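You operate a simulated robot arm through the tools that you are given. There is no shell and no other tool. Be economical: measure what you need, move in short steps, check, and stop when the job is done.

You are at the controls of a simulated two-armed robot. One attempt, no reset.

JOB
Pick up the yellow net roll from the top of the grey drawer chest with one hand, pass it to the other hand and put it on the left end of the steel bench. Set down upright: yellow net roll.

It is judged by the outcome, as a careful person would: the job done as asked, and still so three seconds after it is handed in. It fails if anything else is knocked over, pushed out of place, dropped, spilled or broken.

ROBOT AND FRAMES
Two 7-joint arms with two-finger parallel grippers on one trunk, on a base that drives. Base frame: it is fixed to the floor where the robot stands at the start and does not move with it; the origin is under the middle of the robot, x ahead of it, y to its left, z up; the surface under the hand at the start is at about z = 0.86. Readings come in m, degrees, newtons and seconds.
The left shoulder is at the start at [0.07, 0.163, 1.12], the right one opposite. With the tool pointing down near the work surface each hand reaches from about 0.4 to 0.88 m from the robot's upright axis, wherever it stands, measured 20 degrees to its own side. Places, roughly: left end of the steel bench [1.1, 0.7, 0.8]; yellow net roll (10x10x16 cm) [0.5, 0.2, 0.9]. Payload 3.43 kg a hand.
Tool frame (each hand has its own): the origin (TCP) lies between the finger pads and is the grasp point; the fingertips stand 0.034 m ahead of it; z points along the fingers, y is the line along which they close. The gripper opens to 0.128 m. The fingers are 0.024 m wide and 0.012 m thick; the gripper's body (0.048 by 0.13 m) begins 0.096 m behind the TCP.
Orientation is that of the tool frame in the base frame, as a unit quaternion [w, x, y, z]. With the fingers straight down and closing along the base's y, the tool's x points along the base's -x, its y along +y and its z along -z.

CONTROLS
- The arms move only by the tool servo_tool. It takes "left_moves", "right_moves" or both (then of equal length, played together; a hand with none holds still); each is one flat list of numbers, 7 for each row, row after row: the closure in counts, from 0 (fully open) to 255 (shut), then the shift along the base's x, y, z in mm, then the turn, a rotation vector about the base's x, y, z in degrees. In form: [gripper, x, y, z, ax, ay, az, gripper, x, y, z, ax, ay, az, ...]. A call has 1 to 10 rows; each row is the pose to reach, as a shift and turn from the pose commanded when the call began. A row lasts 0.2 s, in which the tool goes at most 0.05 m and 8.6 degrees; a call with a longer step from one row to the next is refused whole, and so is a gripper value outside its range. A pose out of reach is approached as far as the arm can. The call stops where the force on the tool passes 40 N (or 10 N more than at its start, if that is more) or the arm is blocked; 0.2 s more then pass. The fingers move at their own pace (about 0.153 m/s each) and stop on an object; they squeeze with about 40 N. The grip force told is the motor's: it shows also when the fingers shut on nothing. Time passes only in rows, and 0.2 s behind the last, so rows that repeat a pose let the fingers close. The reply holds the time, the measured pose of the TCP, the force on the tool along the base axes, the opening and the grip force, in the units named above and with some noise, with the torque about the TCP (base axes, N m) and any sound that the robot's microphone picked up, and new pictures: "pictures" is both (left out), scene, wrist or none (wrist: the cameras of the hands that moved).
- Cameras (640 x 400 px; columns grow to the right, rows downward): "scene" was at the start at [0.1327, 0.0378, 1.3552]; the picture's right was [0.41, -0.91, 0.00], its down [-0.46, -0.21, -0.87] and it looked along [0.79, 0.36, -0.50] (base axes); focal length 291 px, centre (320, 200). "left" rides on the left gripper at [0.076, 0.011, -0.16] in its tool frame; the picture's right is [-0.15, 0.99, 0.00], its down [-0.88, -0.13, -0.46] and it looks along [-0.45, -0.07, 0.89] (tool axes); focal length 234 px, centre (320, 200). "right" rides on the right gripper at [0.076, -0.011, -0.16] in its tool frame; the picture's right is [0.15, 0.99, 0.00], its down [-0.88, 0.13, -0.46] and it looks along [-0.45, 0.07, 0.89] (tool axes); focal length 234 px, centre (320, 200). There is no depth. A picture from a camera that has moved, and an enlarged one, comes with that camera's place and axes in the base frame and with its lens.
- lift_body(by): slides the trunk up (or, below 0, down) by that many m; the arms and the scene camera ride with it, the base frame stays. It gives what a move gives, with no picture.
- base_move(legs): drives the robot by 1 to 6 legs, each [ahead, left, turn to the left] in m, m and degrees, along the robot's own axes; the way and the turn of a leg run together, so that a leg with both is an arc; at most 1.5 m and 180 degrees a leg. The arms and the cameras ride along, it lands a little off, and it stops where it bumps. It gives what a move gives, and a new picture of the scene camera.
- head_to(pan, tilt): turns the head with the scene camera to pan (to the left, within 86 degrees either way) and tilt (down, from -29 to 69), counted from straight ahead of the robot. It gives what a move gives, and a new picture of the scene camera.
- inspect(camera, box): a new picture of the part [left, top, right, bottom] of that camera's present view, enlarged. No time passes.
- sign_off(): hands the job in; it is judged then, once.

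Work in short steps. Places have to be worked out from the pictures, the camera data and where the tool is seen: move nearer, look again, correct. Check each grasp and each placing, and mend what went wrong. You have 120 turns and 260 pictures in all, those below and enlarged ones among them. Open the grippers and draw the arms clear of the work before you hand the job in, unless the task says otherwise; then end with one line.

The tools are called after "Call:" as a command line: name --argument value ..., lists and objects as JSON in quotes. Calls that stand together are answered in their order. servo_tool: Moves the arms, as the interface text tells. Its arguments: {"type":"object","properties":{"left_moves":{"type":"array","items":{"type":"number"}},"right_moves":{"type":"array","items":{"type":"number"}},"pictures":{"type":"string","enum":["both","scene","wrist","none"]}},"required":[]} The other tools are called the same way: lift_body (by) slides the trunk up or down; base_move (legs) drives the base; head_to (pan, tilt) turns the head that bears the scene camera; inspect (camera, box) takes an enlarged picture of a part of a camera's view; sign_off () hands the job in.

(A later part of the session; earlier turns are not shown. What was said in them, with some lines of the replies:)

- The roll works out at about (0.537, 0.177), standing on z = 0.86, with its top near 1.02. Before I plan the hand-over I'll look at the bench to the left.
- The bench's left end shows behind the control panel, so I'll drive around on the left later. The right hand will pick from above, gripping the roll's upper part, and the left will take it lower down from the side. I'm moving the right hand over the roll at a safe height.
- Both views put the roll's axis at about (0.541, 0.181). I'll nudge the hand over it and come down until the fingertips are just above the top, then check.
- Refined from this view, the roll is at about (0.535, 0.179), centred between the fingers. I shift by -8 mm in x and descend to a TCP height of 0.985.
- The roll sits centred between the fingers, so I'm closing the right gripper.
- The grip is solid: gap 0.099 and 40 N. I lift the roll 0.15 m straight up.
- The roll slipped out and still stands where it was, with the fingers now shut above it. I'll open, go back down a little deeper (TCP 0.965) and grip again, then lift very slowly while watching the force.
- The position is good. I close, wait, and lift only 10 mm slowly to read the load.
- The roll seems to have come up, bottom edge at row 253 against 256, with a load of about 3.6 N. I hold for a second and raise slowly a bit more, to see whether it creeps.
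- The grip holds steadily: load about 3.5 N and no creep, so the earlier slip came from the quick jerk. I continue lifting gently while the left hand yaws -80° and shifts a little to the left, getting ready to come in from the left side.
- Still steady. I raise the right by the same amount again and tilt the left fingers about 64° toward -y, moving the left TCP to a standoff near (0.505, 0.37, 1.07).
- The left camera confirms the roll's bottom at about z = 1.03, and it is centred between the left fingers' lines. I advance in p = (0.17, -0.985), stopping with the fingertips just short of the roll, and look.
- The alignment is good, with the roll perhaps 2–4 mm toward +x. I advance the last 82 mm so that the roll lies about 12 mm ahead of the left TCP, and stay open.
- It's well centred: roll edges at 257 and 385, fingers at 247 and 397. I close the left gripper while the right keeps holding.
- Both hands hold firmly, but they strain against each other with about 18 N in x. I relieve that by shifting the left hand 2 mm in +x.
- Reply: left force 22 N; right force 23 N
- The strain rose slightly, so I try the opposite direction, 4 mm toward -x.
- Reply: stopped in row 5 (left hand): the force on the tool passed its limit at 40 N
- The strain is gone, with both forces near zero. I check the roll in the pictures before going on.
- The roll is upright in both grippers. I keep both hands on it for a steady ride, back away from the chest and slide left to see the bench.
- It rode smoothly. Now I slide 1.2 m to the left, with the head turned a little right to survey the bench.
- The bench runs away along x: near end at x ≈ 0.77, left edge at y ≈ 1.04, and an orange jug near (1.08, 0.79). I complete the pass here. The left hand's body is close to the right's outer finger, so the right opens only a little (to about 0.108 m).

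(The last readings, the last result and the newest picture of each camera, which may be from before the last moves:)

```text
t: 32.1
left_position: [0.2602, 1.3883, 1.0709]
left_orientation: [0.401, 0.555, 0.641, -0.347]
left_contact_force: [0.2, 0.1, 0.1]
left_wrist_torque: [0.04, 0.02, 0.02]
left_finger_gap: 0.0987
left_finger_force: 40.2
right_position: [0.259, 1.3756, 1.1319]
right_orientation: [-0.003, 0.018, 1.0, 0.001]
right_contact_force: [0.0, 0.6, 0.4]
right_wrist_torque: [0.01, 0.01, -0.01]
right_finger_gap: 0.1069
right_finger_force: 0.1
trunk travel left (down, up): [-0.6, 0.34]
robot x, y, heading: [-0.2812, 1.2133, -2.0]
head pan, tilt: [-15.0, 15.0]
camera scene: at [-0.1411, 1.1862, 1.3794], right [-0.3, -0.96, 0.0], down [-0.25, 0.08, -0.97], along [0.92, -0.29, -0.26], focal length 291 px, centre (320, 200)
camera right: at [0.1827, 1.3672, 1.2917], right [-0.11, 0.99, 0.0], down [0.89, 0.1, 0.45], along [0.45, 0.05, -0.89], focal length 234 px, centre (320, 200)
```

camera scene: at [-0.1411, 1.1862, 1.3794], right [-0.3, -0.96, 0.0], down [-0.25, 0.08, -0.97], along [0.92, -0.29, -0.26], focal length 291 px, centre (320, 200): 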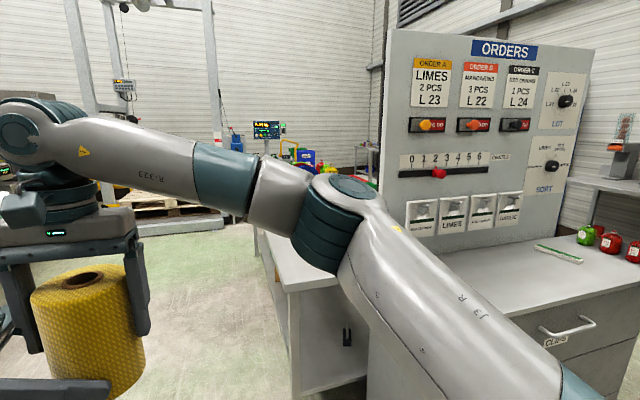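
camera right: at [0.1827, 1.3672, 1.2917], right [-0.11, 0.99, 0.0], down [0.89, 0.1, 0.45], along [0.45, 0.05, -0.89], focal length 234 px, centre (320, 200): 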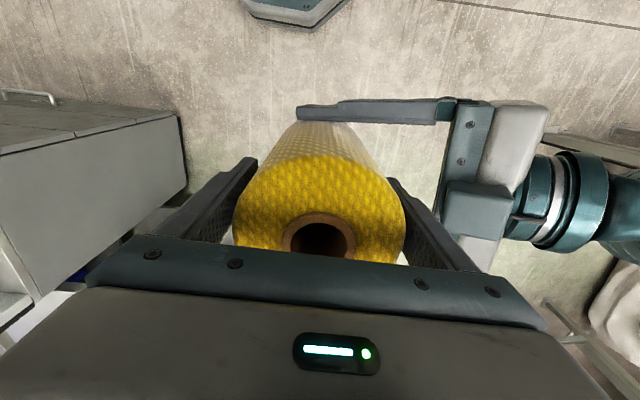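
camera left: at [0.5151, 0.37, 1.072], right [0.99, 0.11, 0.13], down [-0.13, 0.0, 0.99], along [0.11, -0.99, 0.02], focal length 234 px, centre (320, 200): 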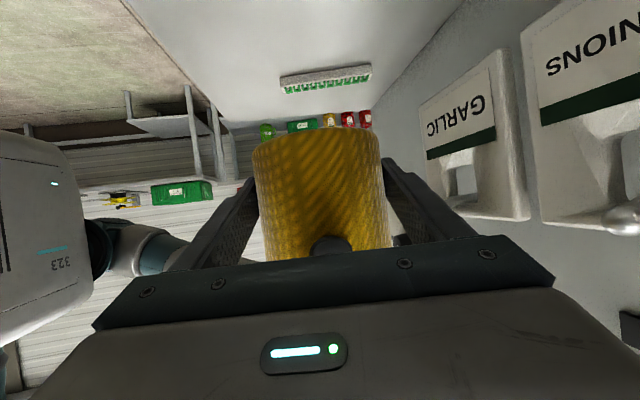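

The left holds at 40 N and the right is free with no contact force. I raise the right hand slowly at first, checking that the roll stays with the left.

Call:
servo_tool --right_moves '[42, 0, 0, 5, 0, 0, 0, 42, 0, 0, 12, 0, 0, 0, 42, 0, 0, 20, 0, 0, 0, 42, 0, 0, 30, 0, 0, 0]'

```text
t: 33.1
left_position: [0.2616, 1.3878, 1.0712]
left_orientation: [0.4, 0.556, 0.641, -0.347]
left_contact_force: [-0.7, 0.4, -0.4]
left_wrist_torque: [0.07, -0.01, -0.02]
left_finger_gap: 0.0987
left_finger_force: 39.9
right_position: [0.2569, 1.3746, 1.1613]
right_orientation: [-0.002, 0.017, 1.0, 0.002]
right_contact_force: [-0.4, 0.0, -0.3]
right_wrist_torque: [0.01, 0.0, -0.01]
right_finger_gap: 0.1071
right_finger_force: 0.0
trunk travel left (down, up): [-0.6, 0.34]
robot x, y, heading: [-0.2795, 1.212, -2.2]
head pan, tilt: [-15.0, 15.0]
camera scene: at [-0.1414, 1.1863, 1.3795], right [-0.3, -0.96, 0.0], down [-0.25, 0.08, -0.97], along [0.92, -0.29, -0.26], focal length 291 px, centre (320, 200)
camera right: at [0.1828, 1.3669, 1.3223], right [-0.11, 0.99, 0.0], down [0.89, 0.1, 0.45], along [0.45, 0.05, -0.89], focal length 234 px, centre (320, 200)
```

scene: 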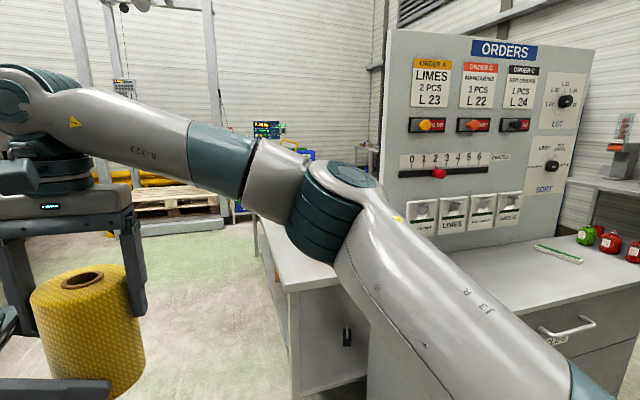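
right: 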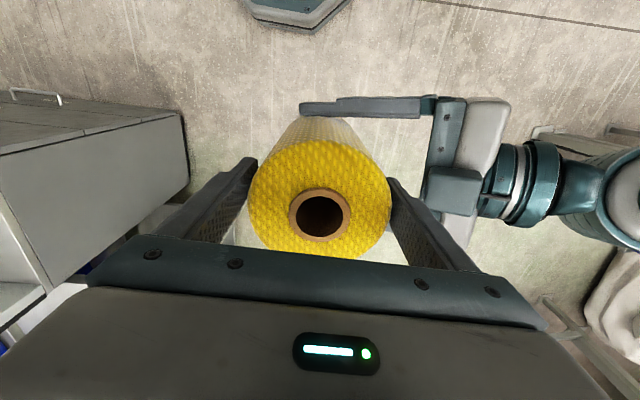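

The left holds the roll alone. I take the right hand well up and then away to the right.

Call:
servo_tool --right_moves '[42, 0, 0, 35, 0, 0, 0, 42, 0, 0, 70, 0, 0, 0, 42, 0, 0, 105, 0, 0, 0, 42, 0, -40, 120, 0, 0, 0, 42, 0, -85, 120, 0, 0, 0, 42, 0, -130, 120, 0, 0, 0, 42, 0, -175, 120, 0, 0, 0, 42, 0, -220, 120, 0, 0, 0, 42, 0, -265, 120, 0, 0, 0, 42, 0, -310, 120, 0, 0, 0]' --pictures "none"

Call:
servo_tool --right_moves '[42, -30, -30, 0, 0, 0, 0, 42, -60, -60, 0, 0, 0, 0, 42, -90, -90, 0, 0, 0, 0, 42, -120, -120, 0, 0, 0, 0]' --pictures "none"

Call:
head_to --pan -5 --tilt 30

```text
t: 35.4
left_position: [0.2601, 1.3857, 1.0713]
left_orientation: [0.4, 0.556, 0.641, -0.347]
left_contact_force: [-0.7, -1.0, -0.1]
left_wrist_torque: [0.05, -0.01, 0.0]
left_finger_gap: 0.0986
left_finger_force: 39.8
right_position: [0.2559, 1.0629, 1.2809]
right_orientation: [-0.003, 0.017, 1.0, 0.003]
right_contact_force: [-0.5, 0.0, 0.1]
right_wrist_torque: [0.04, 0.01, 0.0]
right_finger_gap: 0.1066
right_finger_force: 0.0
trunk travel left (down, up): [-0.6, 0.34]
robot x, y, heading: [-0.2822, 1.2163, -1.9]
head pan, tilt: [-15.0, 15.0]
```

```text
t: 36.4
left_position: [0.2587, 1.3857, 1.0721]
left_orientation: [0.401, 0.555, 0.641, -0.346]
left_contact_force: [-1.6, -0.6, -0.1]
left_wrist_torque: [0.05, -0.03, 0.05]
left_finger_gap: 0.0987
left_finger_force: 40.0
right_position: [0.1334, 0.9435, 1.2821]
right_orientation: [-0.001, 0.017, 1.0, 0.003]
right_contact_force: [0.0, 0.0, -0.3]
right_wrist_torque: [0.03, -0.06, -0.04]
right_finger_gap: 0.1068
right_finger_force: 0.1
trunk travel left (down, up): [-0.6, 0.34]
robot x, y, heading: [-0.2821, 1.2147, -2.5]
head pan, tilt: [-15.0, 15.0]
```

```text
t: 37.1
left_position: [0.2617, 1.3887, 1.071]
left_orientation: [0.401, 0.555, 0.641, -0.347]
left_contact_force: [-0.7, 0.0, -0.3]
left_wrist_torque: [0.04, 0.01, -0.02]
left_finger_gap: 0.0984
left_finger_force: 39.9
right_position: [0.1364, 0.9458, 1.2819]
right_orientation: [-0.001, 0.018, 1.0, 0.001]
right_contact_force: [0.1, 0.4, 0.0]
right_wrist_torque: [-0.01, 0.01, -0.01]
right_finger_gap: 0.1071
right_finger_force: 0.0
trunk travel left (down, up): [-0.6, 0.34]
robot x, y, heading: [-0.2797, 1.2156, -2.0]
head pan, tilt: [-5.0, 30.0]
camera scene: at [-0.1402, 1.2028, 1.3552], right [-0.13, -0.99, 0.0], down [-0.5, 0.06, -0.87], along [0.86, -0.11, -0.5], focal length 291 px, centre (320, 200)
```

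scene: 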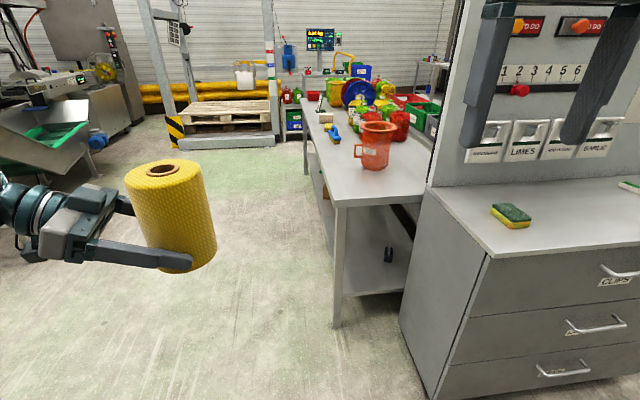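

Clear view now: the bench's near-left corner is at about (0.77, 1.03) and the jug at about (1.12, 0.78), so a free spot is around (0.92, 0.86). First I extend the left arm gently 0.1 m forward to keep the base clear of the bench.

Call:
servo_tool --left_moves '[255, 4, 0, 0, 0, 0, 0, 255, 12, 0, 0, 0, 0, 0, 255, 24, -1, 0, 0, 0, 0, 255, 36, -1, 0, 0, 0, 0, 255, 48, -2, 0, 0, 0, 0, 255, 60, -2, 0, 0, 0, 0, 255, 72, -3, 0, 0, 0, 0, 255, 84, -3, 0, 0, 0, 0, 255, 94, -3, 0, 0, 0, 0, 255, 100, -3, 0, 0, 0, 0]' --right_moves '[42, 0, 0, 5, 0, 0, 0, 42, 0, 0, 20, 0, 0, 0, 42, 0, 0, 35, 0, 0, 0, 42, 0, 0, 50, 0, 0, 0, 42, 0, 0, 65, 0, 0, 0, 42, 0, 0, 80, 0, 0, 0, 42, 0, 0, 95, 0, 0, 0, 42, 0, 0, 110, 0, 0, 0, 42, 0, 0, 120, 0, 0, 0, 42, 0, 0, 125, 0, 0, 0]' --pictures "scene"

```text
t: 39.3
left_position: [0.36, 1.3845, 1.0723]
left_orientation: [0.4, 0.555, 0.641, -0.347]
left_contact_force: [-0.9, 0.6, 0.8]
left_wrist_torque: [0.07, 0.0, -0.01]
left_finger_gap: 0.0987
left_finger_force: 40.2
right_position: [0.137, 0.9459, 1.4069]
right_orientation: [-0.003, 0.017, 1.0, 0.002]
right_contact_force: [0.6, -0.7, 0.4]
right_wrist_torque: [0.04, 0.01, -0.01]
right_finger_gap: 0.107
right_finger_force: 0.1
trunk travel left (down, up): [-0.6, 0.34]
robot x, y, heading: [-0.2779, 1.2149, -2.3]
head pan, tilt: [-5.0, 30.0]
camera scene: at [-0.1406, 1.2023, 1.3552], right [-0.13, -0.99, 0.0], down [-0.5, 0.06, -0.87], along [0.86, -0.11, -0.5], focal length 291 px, centre (320, 200)
```

scene: 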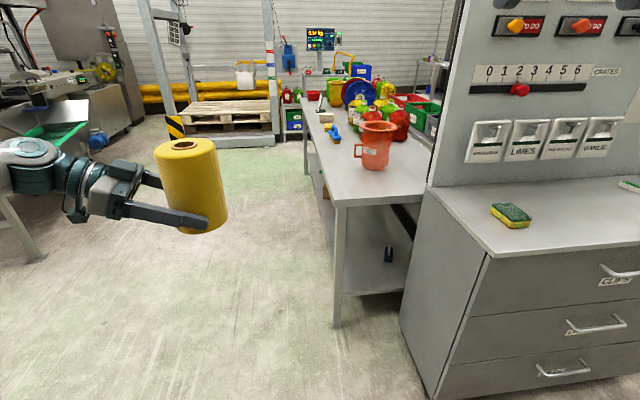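

The roll is secure. I rotate in place about -43° and check the new view.

Call:
base_move --legs '[[0, 0, -43]]'

Call:
head_to --pan 15 --tilt 25

```text
t: 41.7
left_position: [0.3066, 0.9066, 1.0715]
left_orientation: [0.247, 0.75, 0.396, -0.469]
left_contact_force: [0.3, 0.8, 1.4]
left_wrist_torque: [0.03, -0.02, 0.02]
left_finger_gap: 0.0988
left_finger_force: 40.2
right_position: [-0.155, 0.7334, 1.4068]
right_orientation: [-0.002, 0.379, 0.925, 0.001]
right_contact_force: [-1.0, -0.1, 0.2]
right_wrist_torque: [-0.02, -0.02, 0.02]
right_finger_gap: 0.1071
right_finger_force: 0.1
trunk travel left (down, up): [-0.6, 0.34]
robot x, y, heading: [-0.2819, 1.2166, -44.8]
head pan, tilt: [-5.0, 30.0]
camera scene: at [-0.1865, 1.1108, 1.3552], right [-0.76, -0.65, 0.0], down [-0.32, 0.38, -0.87], along [0.56, -0.66, -0.5], focal length 291 px, centre (320, 200)
```

scene: 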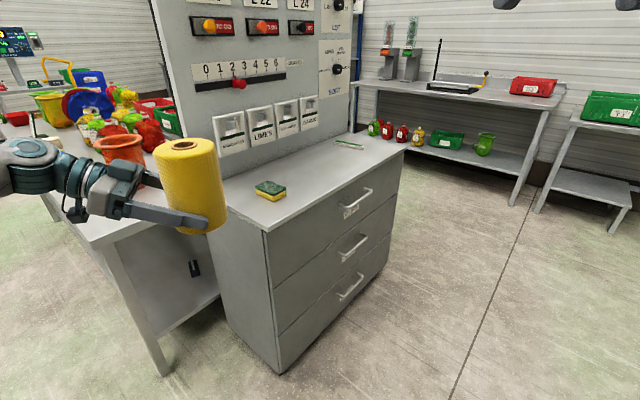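

```text
t: 42.5
left_position: [0.3074, 0.9063, 1.0718]
left_orientation: [0.247, 0.75, 0.397, -0.468]
left_contact_force: [0.2, 0.1, -0.4]
left_wrist_torque: [0.04, -0.02, -0.02]
left_finger_gap: 0.0987
left_finger_force: 39.8
right_position: [-0.1551, 0.7331, 1.4048]
right_orientation: [-0.002, 0.379, 0.926, 0.002]
right_contact_force: [-0.2, 0.5, 0.2]
right_wrist_torque: [0.06, 0.0, 0.0]
right_finger_gap: 0.1069
right_finger_force: 0.0
trunk travel left (down, up): [-0.6, 0.34]
robot x, y, heading: [-0.2831, 1.2145, -44.8]
head pan, tilt: [15.0, 25.0]
camera scene: at [-0.1649, 1.1341, 1.3632], right [-0.5, -0.87, 0.0], down [-0.37, 0.21, -0.91], along [0.79, -0.45, -0.42], focal length 291 px, centre (320, 200)
```

scene: 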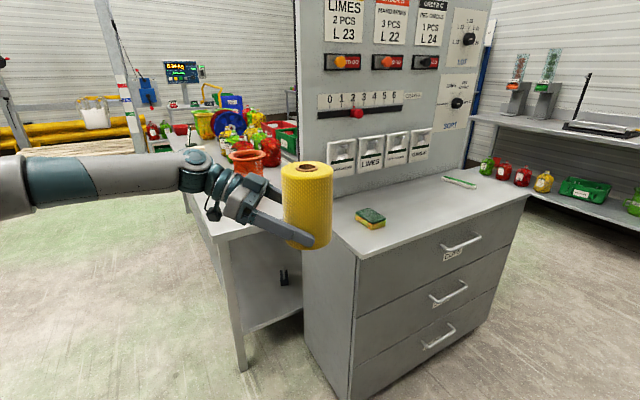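

The swing worked. Now I translate diagonally toward the bench, first most of the way, then check.

Call:
base_move --legs '[[0.36, 0.32, 0]]'

```text
t: 45.3
left_position: [0.7739, 0.868, 1.0722]
left_orientation: [0.244, 0.752, 0.391, -0.471]
left_contact_force: [0.0, -0.6, -3.7]
left_wrist_torque: [0.06, -0.03, -0.01]
left_finger_gap: 0.0988
left_finger_force: 40.5
right_position: [0.3108, 0.7002, 1.4067]
right_orientation: [-0.002, 0.385, 0.923, 0.003]
right_contact_force: [-0.2, 0.5, -1.0]
right_wrist_torque: [0.01, 0.02, 0.02]
right_finger_gap: 0.1068
right_finger_force: 0.1
trunk travel left (down, up): [-0.6, 0.34]
robot x, y, heading: [0.1885, 1.1813, -45.4]
head pan, tilt: [15.0, 25.0]
camera scene: at [0.3054, 1.1015, 1.3632], right [-0.51, -0.86, 0.0], down [-0.36, 0.21, -0.91], along [0.78, -0.46, -0.42], focal length 291 px, centre (320, 200)
```

scene: 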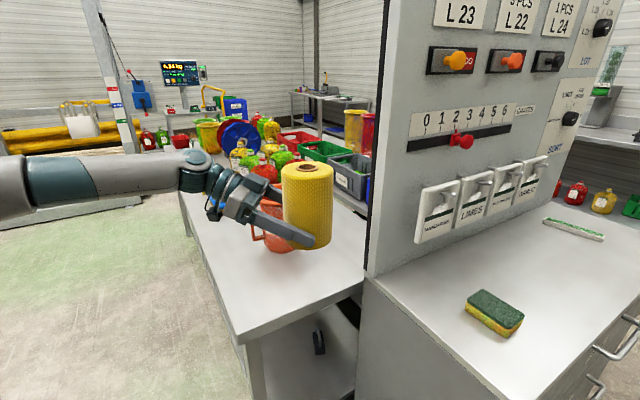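

Bench corner confirmed near (0.79, 1.02), height about 0.8. The jug's handle is close to where my left hand will be, so I zoom in to locate it.

Call:
inspect --camera "scene" --box '[180, 130, 380, 355]'

Call:
inspect --camera "left" --box '[0, 0, 640, 400]'

```text
1.78 times, centred on (280, 242) of scene
camera zoom: at [0.3054, 1.1015, 1.3632], right [-0.51, -0.86, 0.0], down [-0.36, 0.21, -0.91], along [0.78, -0.46, -0.42], focal length 517 px, centre (391, 124)
```

zoom: 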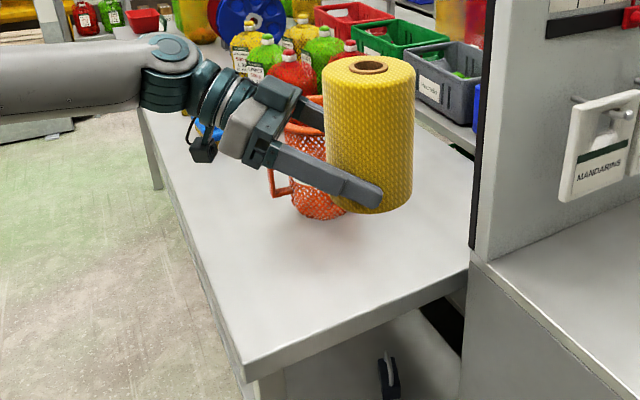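

```text
1.00 times, centred on (320, 200) of left (not enlarged: the box is as wide or as high as the picture)
camera zoom: at [0.8835, 1.0078, 1.0726], right [0.77, -0.62, 0.13], down [-0.09, 0.09, 0.99], along [-0.63, -0.78, 0.02], focal length 234 px, centre (320, 200)
```

zoom: 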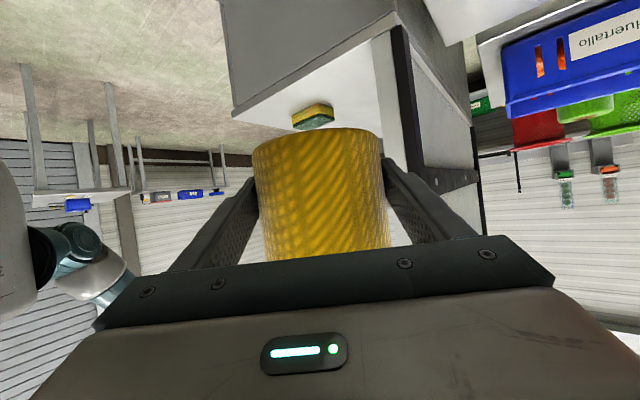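

The jug is centred at about (1.11, 0.79), with its handle reaching to about (1.10, 0.885). A landing spot near (0.90, 0.89) keeps my hand about 8 cm clear of it and is 6 cm or more in from the edges. I drive the remaining shift.

Call:
base_move --legs '[[0.071, 0.118, 0]]'

Call:
head_to --pan 15 --tilt 40

```text
t: 46.7
left_position: [0.9072, 0.9019, 1.0713]
left_orientation: [0.245, 0.752, 0.392, -0.47]
left_contact_force: [-0.7, -0.5, -3.6]
left_wrist_torque: [0.06, -0.06, -0.02]
left_finger_gap: 0.0989
left_finger_force: 40.1
right_position: [0.4443, 0.7317, 1.4059]
right_orientation: [0.0, 0.383, 0.924, 0.002]
right_contact_force: [-0.1, -0.3, 0.0]
right_wrist_torque: [0.02, -0.05, 0.01]
right_finger_gap: 0.1066
right_finger_force: 0.0
trunk travel left (down, up): [-0.6, 0.34]
robot x, y, heading: [0.3226, 1.2132, -45.3]
head pan, tilt: [15.0, 25.0]
camera scene: at [0.4383, 1.133, 1.3633], right [-0.5, -0.86, 0.0], down [-0.36, 0.21, -0.91], along [0.78, -0.46, -0.42], focal length 291 px, centre (320, 200)
```

scene: 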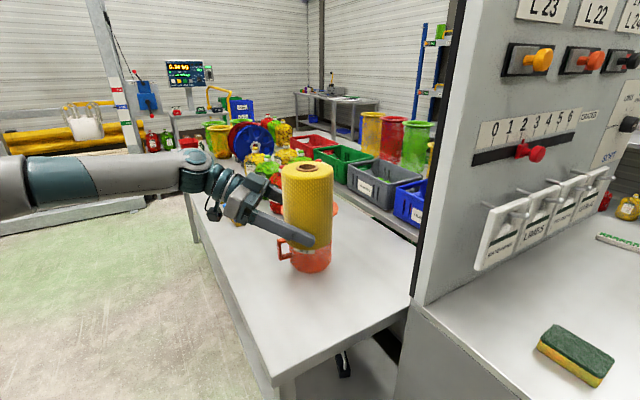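

```text
t: 47.4
left_position: [0.9087, 0.901, 1.0708]
left_orientation: [0.244, 0.752, 0.392, -0.47]
left_contact_force: [-0.1, 0.0, -3.4]
left_wrist_torque: [0.04, -0.04, 0.0]
left_finger_gap: 0.0988
left_finger_force: 40.3
right_position: [0.4458, 0.7317, 1.4059]
right_orientation: [-0.001, 0.382, 0.924, 0.002]
right_contact_force: [0.5, -0.4, -0.4]
right_wrist_torque: [0.01, 0.01, 0.02]
right_finger_gap: 0.1066
right_finger_force: 0.0
trunk travel left (down, up): [-0.6, 0.34]
robot x, y, heading: [0.3217, 1.2173, -45.2]
head pan, tilt: [15.0, 40.0]
camera scene: at [0.4336, 1.137, 1.3399], right [-0.5, -0.86, 0.0], down [-0.56, 0.32, -0.77], along [0.66, -0.39, -0.64], focal length 291 px, centre (320, 200)
```

scene: 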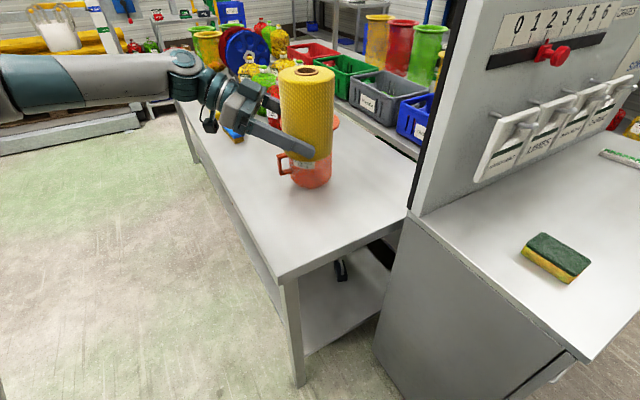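

The roll sits above (0.902, 0.892), within the planned spot, and nothing is beneath it. I lower the trunk 0.15 m and look.

Call:
lift_body --by -0.15

Call:
inspect --camera "scene" --box '[120, 40, 440, 320]'

```text
t: 49.2
left_position: [0.9088, 0.9024, 0.9213]
left_orientation: [0.245, 0.752, 0.392, -0.471]
left_contact_force: [-0.3, -0.2, -2.3]
left_wrist_torque: [0.05, -0.03, 0.0]
left_finger_gap: 0.0989
left_finger_force: 39.9
right_position: [0.4451, 0.7323, 1.256]
right_orientation: [-0.001, 0.383, 0.924, 0.003]
right_contact_force: [0.1, -0.2, 0.5]
right_wrist_torque: [0.02, 0.0, -0.01]
right_finger_gap: 0.1066
right_finger_force: 0.0
trunk travel left (down, up): [-0.45, 0.49]
robot x, y, heading: [0.3245, 1.2149, -45.4]
head pan, tilt: [15.0, 40.0]
```

```text
1.43 times, centred on (280, 180) of scene
camera zoom: at [0.4329, 1.1371, 1.19], right [-0.5, -0.86, 0.0], down [-0.56, 0.32, -0.77], along [0.66, -0.39, -0.64], focal length 415 px, centre (377, 229)
```

zoom: 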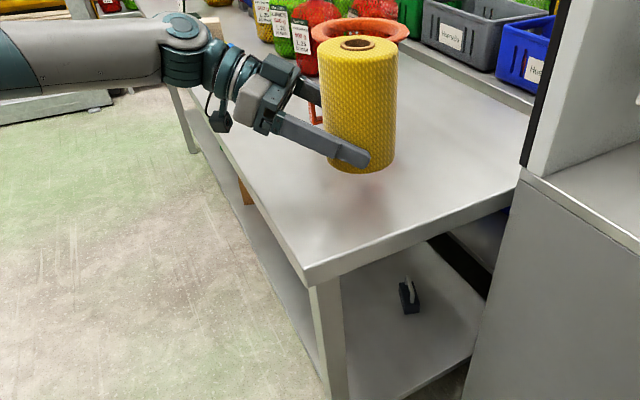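

Good clearance to the jug and to the edges, with the bottom about 8 cm above the bench. I lower 0.055 more, then finish with slow servo steps.

Call:
lift_body --by -0.055

Call:
inspect --camera "scene" --box '[180, 20, 380, 200]'

Call:
inspect --camera "left" --box '[0, 0, 640, 400]'

```text
t: 50.1
left_position: [0.9077, 0.9019, 0.8672]
left_orientation: [0.246, 0.751, 0.393, -0.47]
left_contact_force: [0.0, 0.1, -3.6]
left_wrist_torque: [0.02, -0.03, 0.02]
left_finger_gap: 0.0985
left_finger_force: 40.2
right_position: [0.4458, 0.7335, 1.2007]
right_orientation: [-0.001, 0.382, 0.924, 0.002]
right_contact_force: [1.0, 0.7, 0.5]
right_wrist_torque: [-0.03, 0.0, 0.0]
right_finger_gap: 0.1066
right_finger_force: 0.0
trunk travel left (down, up): [-0.395, 0.545]
robot x, y, heading: [0.3187, 1.2188, -45.0]
head pan, tilt: [15.0, 40.0]
```

```text
2.22 times, centred on (280, 110) of scene
camera zoom: at [0.4328, 1.1371, 1.135], right [-0.5, -0.86, 0.0], down [-0.56, 0.32, -0.77], along [0.66, -0.39, -0.64], focal length 646 px, centre (409, 400)
```

zoom: 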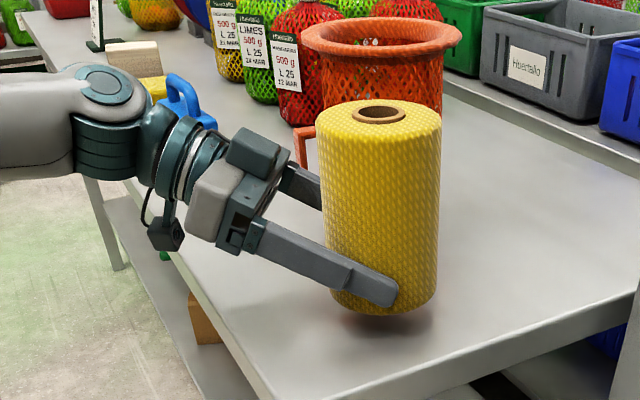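

```text
1.00 times, centred on (320, 200) of left (not enlarged: the box is as wide or as high as the picture)
camera zoom: at [1.0171, 1.0412, 0.8679], right [0.77, -0.62, 0.13], down [-0.09, 0.09, 0.99], along [-0.63, -0.78, 0.02], focal length 234 px, centre (320, 200)
```

zoom: 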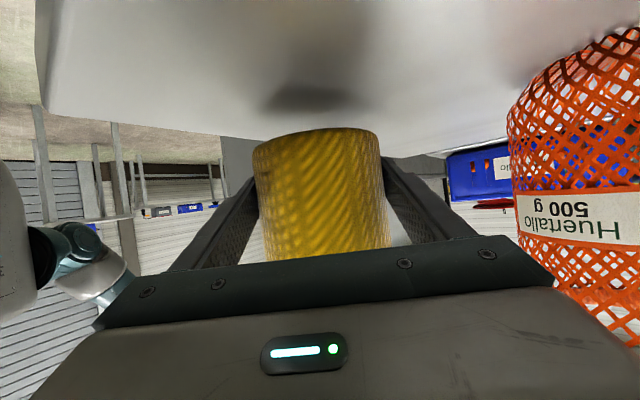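

All clear; the bottom is about 2.5 cm above the bench. I go down in 3 mm rows and watch the force.

Call:
servo_tool --left_moves '[255, 0, 0, -3, 0, 0, 0, 255, 0, 0, -6, 0, 0, 0, 255, 0, 0, -9, 0, 0, 0, 255, 0, 0, -12, 0, 0, 0, 255, 0, 0, -15, 0, 0, 0, 255, 0, 0, -18, 0, 0, 0]'

```text
t: 51.5
left_position: [0.9094, 0.9013, 0.8494]
left_orientation: [0.245, 0.752, 0.393, -0.469]
left_contact_force: [0.0, -0.3, -3.5]
left_wrist_torque: [0.06, 0.01, -0.04]
left_finger_gap: 0.0988
left_finger_force: 39.8
right_position: [0.4447, 0.7312, 1.2021]
right_orientation: [-0.002, 0.382, 0.924, 0.002]
right_contact_force: [-0.6, -0.5, 0.8]
right_wrist_torque: [0.01, 0.0, 0.0]
right_finger_gap: 0.1068
right_finger_force: 0.1
trunk travel left (down, up): [-0.395, 0.545]
robot x, y, heading: [0.3235, 1.2145, -45.2]
head pan, tilt: [15.0, 40.0]
camera scene: at [0.433, 1.1369, 1.1349], right [-0.5, -0.86, 0.0], down [-0.56, 0.32, -0.77], along [0.66, -0.39, -0.64], focal length 291 px, centre (320, 200)
camera left: at [1.0172, 1.0413, 0.8496], right [0.78, -0.62, 0.13], down [-0.09, 0.09, 0.99], along [-0.62, -0.78, 0.02], focal length 234 px, centre (320, 200)
```

scene: 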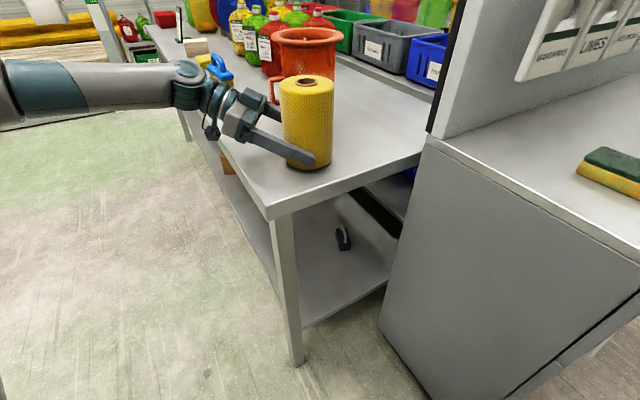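
left: 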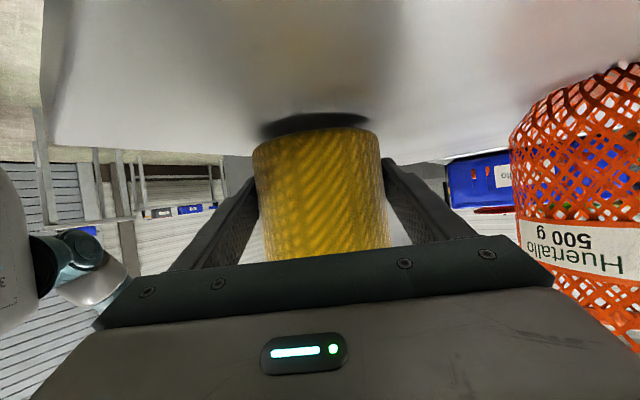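

The shadow nearly meets the roll, but there's no contact yet. I continue in 2 mm rows.

Call:
servo_tool --left_moves '[255, 0, 0, -2, 0, 0, 0, 255, 0, 0, -4, 0, 0, 0, 255, 0, 0, -6, 0, 0, 0]' --pictures "wrist"

```text
t: 52.3
left_position: [0.9083, 0.9013, 0.8427]
left_orientation: [0.245, 0.752, 0.393, -0.469]
left_contact_force: [0.0, 0.0, -3.6]
left_wrist_torque: [0.03, -0.01, 0.0]
left_finger_gap: 0.0988
left_finger_force: 39.7
right_position: [0.4462, 0.7328, 1.2011]
right_orientation: [-0.001, 0.383, 0.924, 0.003]
right_contact_force: [0.4, 0.3, 1.0]
right_wrist_torque: [-0.03, 0.0, 0.02]
right_finger_gap: 0.1069
right_finger_force: 0.0
trunk travel left (down, up): [-0.395, 0.545]
robot x, y, heading: [0.3212, 1.2152, -45.3]
head pan, tilt: [15.0, 40.0]
camera left: at [1.0168, 1.0415, 0.8446], right [0.78, -0.62, 0.13], down [-0.1, 0.09, 0.99], along [-0.62, -0.78, 0.01], focal length 234 px, centre (320, 200)
```

left: 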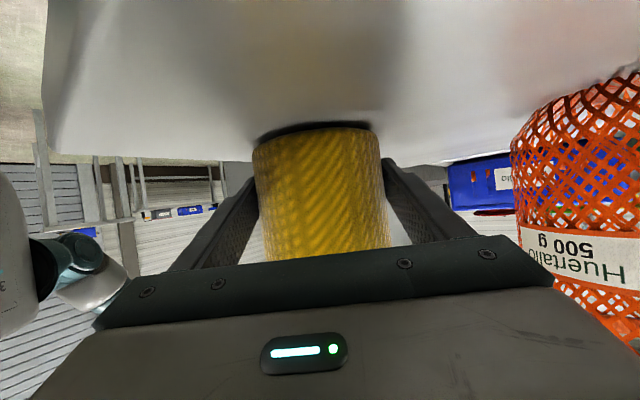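

A few millimetres remain, so I go on in 1 mm rows.

Call:
servo_tool --left_moves '[255, 0, 0, -1, 0, 0, 0, 255, 0, 0, -2, 0, 0, 0, 255, 0, 0, -3, 0, 0, 0]' --pictures "wrist"

```text
t: 53.1
left_position: [0.9082, 0.9016, 0.8432]
left_orientation: [0.248, 0.751, 0.394, -0.468]
left_contact_force: [3.4, -0.4, 12.1]
left_wrist_torque: [-0.36, 0.69, 0.09]
left_finger_gap: 0.0986
left_finger_force: 40.2
right_position: [0.4447, 0.7329, 1.2011]
right_orientation: [-0.001, 0.382, 0.924, 0.002]
right_contact_force: [0.0, -0.3, -0.4]
right_wrist_torque: [-0.01, 0.0, 0.01]
right_finger_gap: 0.1069
right_finger_force: 0.1
trunk travel left (down, up): [-0.395, 0.545]
robot x, y, heading: [0.3244, 1.2143, -45.2]
head pan, tilt: [15.0, 40.0]
camera left: at [1.016, 1.0423, 0.8444], right [0.78, -0.61, 0.14], down [-0.1, 0.09, 0.99], along [-0.62, -0.78, 0.01], focal length 234 px, centre (320, 200)
```

left: 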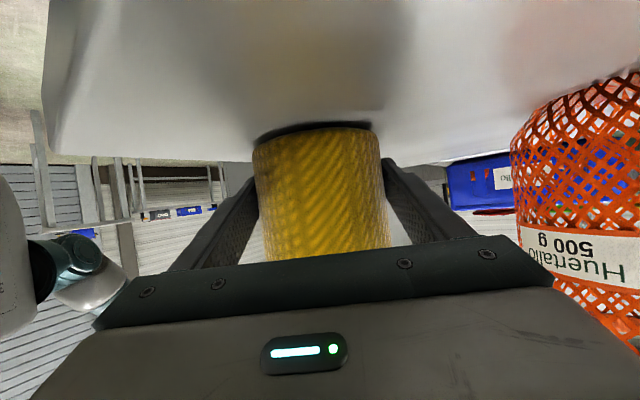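

It's on the bench, with the contact force up to +12 N. I ease up 2 mm to unload and open the left gripper.

Call:
servo_tool --left_moves '[255, 0, 0, 1, 0, 0, 0, 255, 0, 0, 2, 0, 0, 0, 200, 0, 0, 2, 0, 0, 0, 80, 0, 0, 2, 0, 0, 0, 20, 0, 0, 2, 0, 0, 0, 0, 0, 0, 2, 0, 0, 0, 0, 0, 0, 2, 0, 0, 0]'

```text
t: 54.7
left_position: [0.9064, 0.9026, 0.8419]
left_orientation: [0.245, 0.752, 0.393, -0.468]
left_contact_force: [1.0, -0.4, 0.6]
left_wrist_torque: [0.03, 0.01, 0.01]
left_finger_gap: 0.1279
left_finger_force: 0.1
right_position: [0.4446, 0.7324, 1.201]
right_orientation: [0.0, 0.384, 0.924, 0.002]
right_contact_force: [0.9, 0.2, -0.1]
right_wrist_torque: [-0.03, 0.0, 0.01]
right_finger_gap: 0.1068
right_finger_force: 0.0
trunk travel left (down, up): [-0.395, 0.545]
robot x, y, heading: [0.3255, 1.2156, -45.1]
head pan, tilt: [15.0, 40.0]
camera scene: at [0.4326, 1.1372, 1.1349], right [-0.5, -0.86, 0.0], down [-0.56, 0.32, -0.77], along [0.66, -0.39, -0.64], focal length 291 px, centre (320, 200)
camera left: at [1.0161, 1.042, 0.8435], right [0.78, -0.62, 0.13], down [-0.1, 0.09, 0.99], along [-0.62, -0.78, 0.01], focal length 234 px, centre (320, 200)
```

scene: 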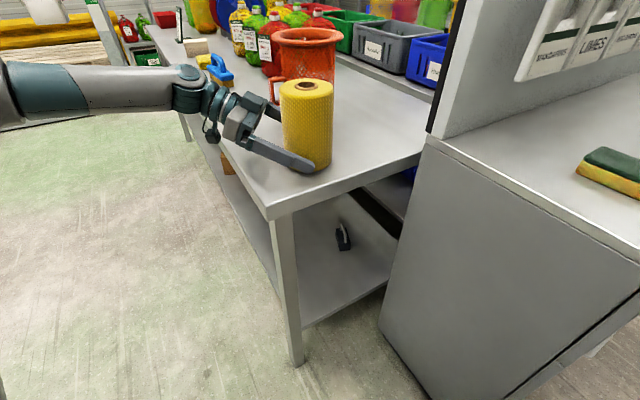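
left: 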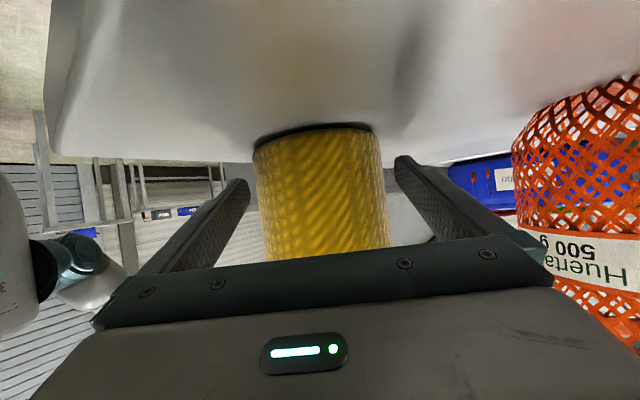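

The roll stands free. I withdraw the left hand straight back along its own axis, away from the jug, in small steps.

Call:
servo_tool --left_moves '[0, 5, 8, 4, 0, 0, 0, 0, 15, 22, 12, 0, 0, 0, 0, 27, 39, 22, 0, 0, 0, 0, 40, 58, 33, 0, 0, 0, 0, 52, 76, 44, 0, 0, 0, 0, 62, 100, 56, 0, 0, 0]'

```text
t: 56.1
left_position: [0.9712, 1.001, 0.8992]
left_orientation: [0.246, 0.752, 0.392, -0.47]
left_contact_force: [-0.1, -0.4, -0.4]
left_wrist_torque: [-0.01, 0.0, 0.03]
left_finger_gap: 0.128
left_finger_force: 0.0
right_position: [0.445, 0.733, 1.2015]
right_orientation: [0.0, 0.383, 0.924, 0.003]
right_contact_force: [-0.4, -0.1, 0.1]
right_wrist_torque: [-0.02, 0.0, -0.01]
right_finger_gap: 0.1068
right_finger_force: 0.1
trunk travel left (down, up): [-0.395, 0.545]
robot x, y, heading: [0.3197, 1.2148, -45.1]
head pan, tilt: [15.0, 40.0]
camera scene: at [0.4325, 1.1379, 1.135], right [-0.5, -0.86, 0.0], down [-0.56, 0.32, -0.77], along [0.66, -0.39, -0.64], focal length 291 px, centre (320, 200)
camera left: at [1.0799, 1.1412, 0.8997], right [0.77, -0.62, 0.13], down [-0.09, 0.1, 0.99], along [-0.63, -0.78, 0.02], focal length 234 px, centre (320, 200)
```

scene: 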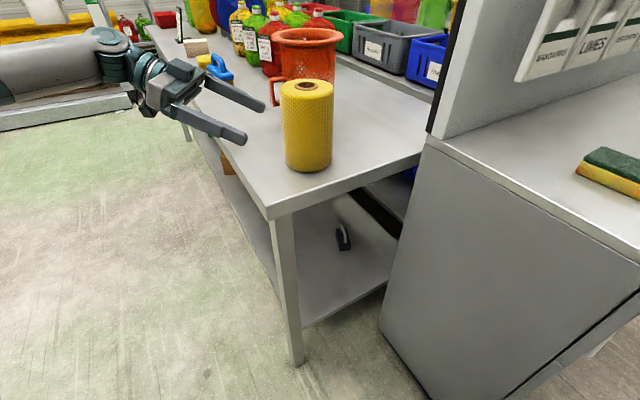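
left: 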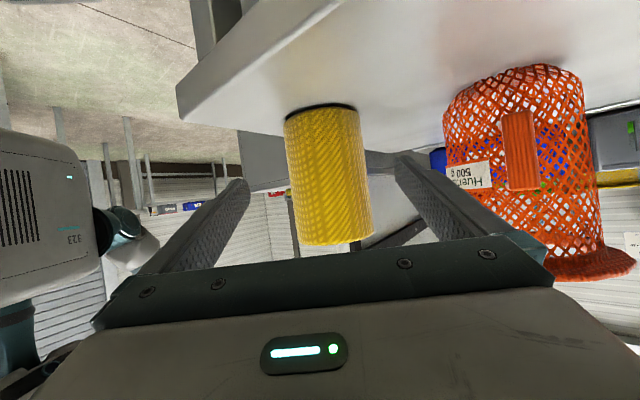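

The roll stands upright and alone on the left end. I draw the left hand further back and up, and open the right gripper fully.

Call:
servo_tool --left_moves '[0, 0, 30, 20, 0, 0, 0, 0, 0, 60, 40, 0, 0, 0, 0, 0, 90, 60, 0, 0, 0, 0, 0, 120, 80, 0, 0, 0, 0, 0, 120, 80, 0, 0, 0]' --right_moves '[0, 0, 0, 0, 0, 0, 0, 0, 0, 0, 0, 0, 0, 0, 0, 0, 0, 0, 0, 0, 0, 0, 0, 0, 0, 0, 0, 0, 0, 0, 0, 0, 0, 0, 0]' --pictures "scene"

```text
t: 57.3
left_position: [0.9716, 1.1197, 0.9764]
left_orientation: [0.245, 0.752, 0.393, -0.47]
left_contact_force: [-0.8, -0.4, -0.6]
left_wrist_torque: [0.0, -0.03, 0.0]
left_finger_gap: 0.1281
left_finger_force: 0.0
right_position: [0.4449, 0.7312, 1.2013]
right_orientation: [-0.001, 0.382, 0.924, 0.002]
right_contact_force: [0.5, 0.1, -0.9]
right_wrist_torque: [0.01, -0.04, -0.03]
right_finger_gap: 0.1278
right_finger_force: 0.0
trunk travel left (down, up): [-0.395, 0.545]
robot x, y, heading: [0.3219, 1.2135, -45.2]
head pan, tilt: [15.0, 40.0]
camera scene: at [0.4328, 1.1368, 1.1349], right [-0.5, -0.86, 0.0], down [-0.56, 0.32, -0.77], along [0.66, -0.39, -0.64], focal length 291 px, centre (320, 200)
```

scene: 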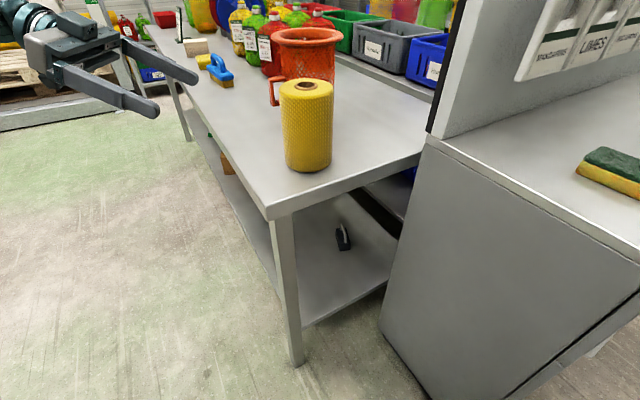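

The roll is upright on the left end of the bench, nothing else was disturbed, and both grippers are open and clear. I'm handing the job in.

Call:
sign_off

```text
The job is handed in.
```

The yellow net roll was picked up by the right hand, passed to the left, and now stands upright on the left end of the steel bench; the first lift slipped, but the roll stayed standing on the chest and I re-gripped it.
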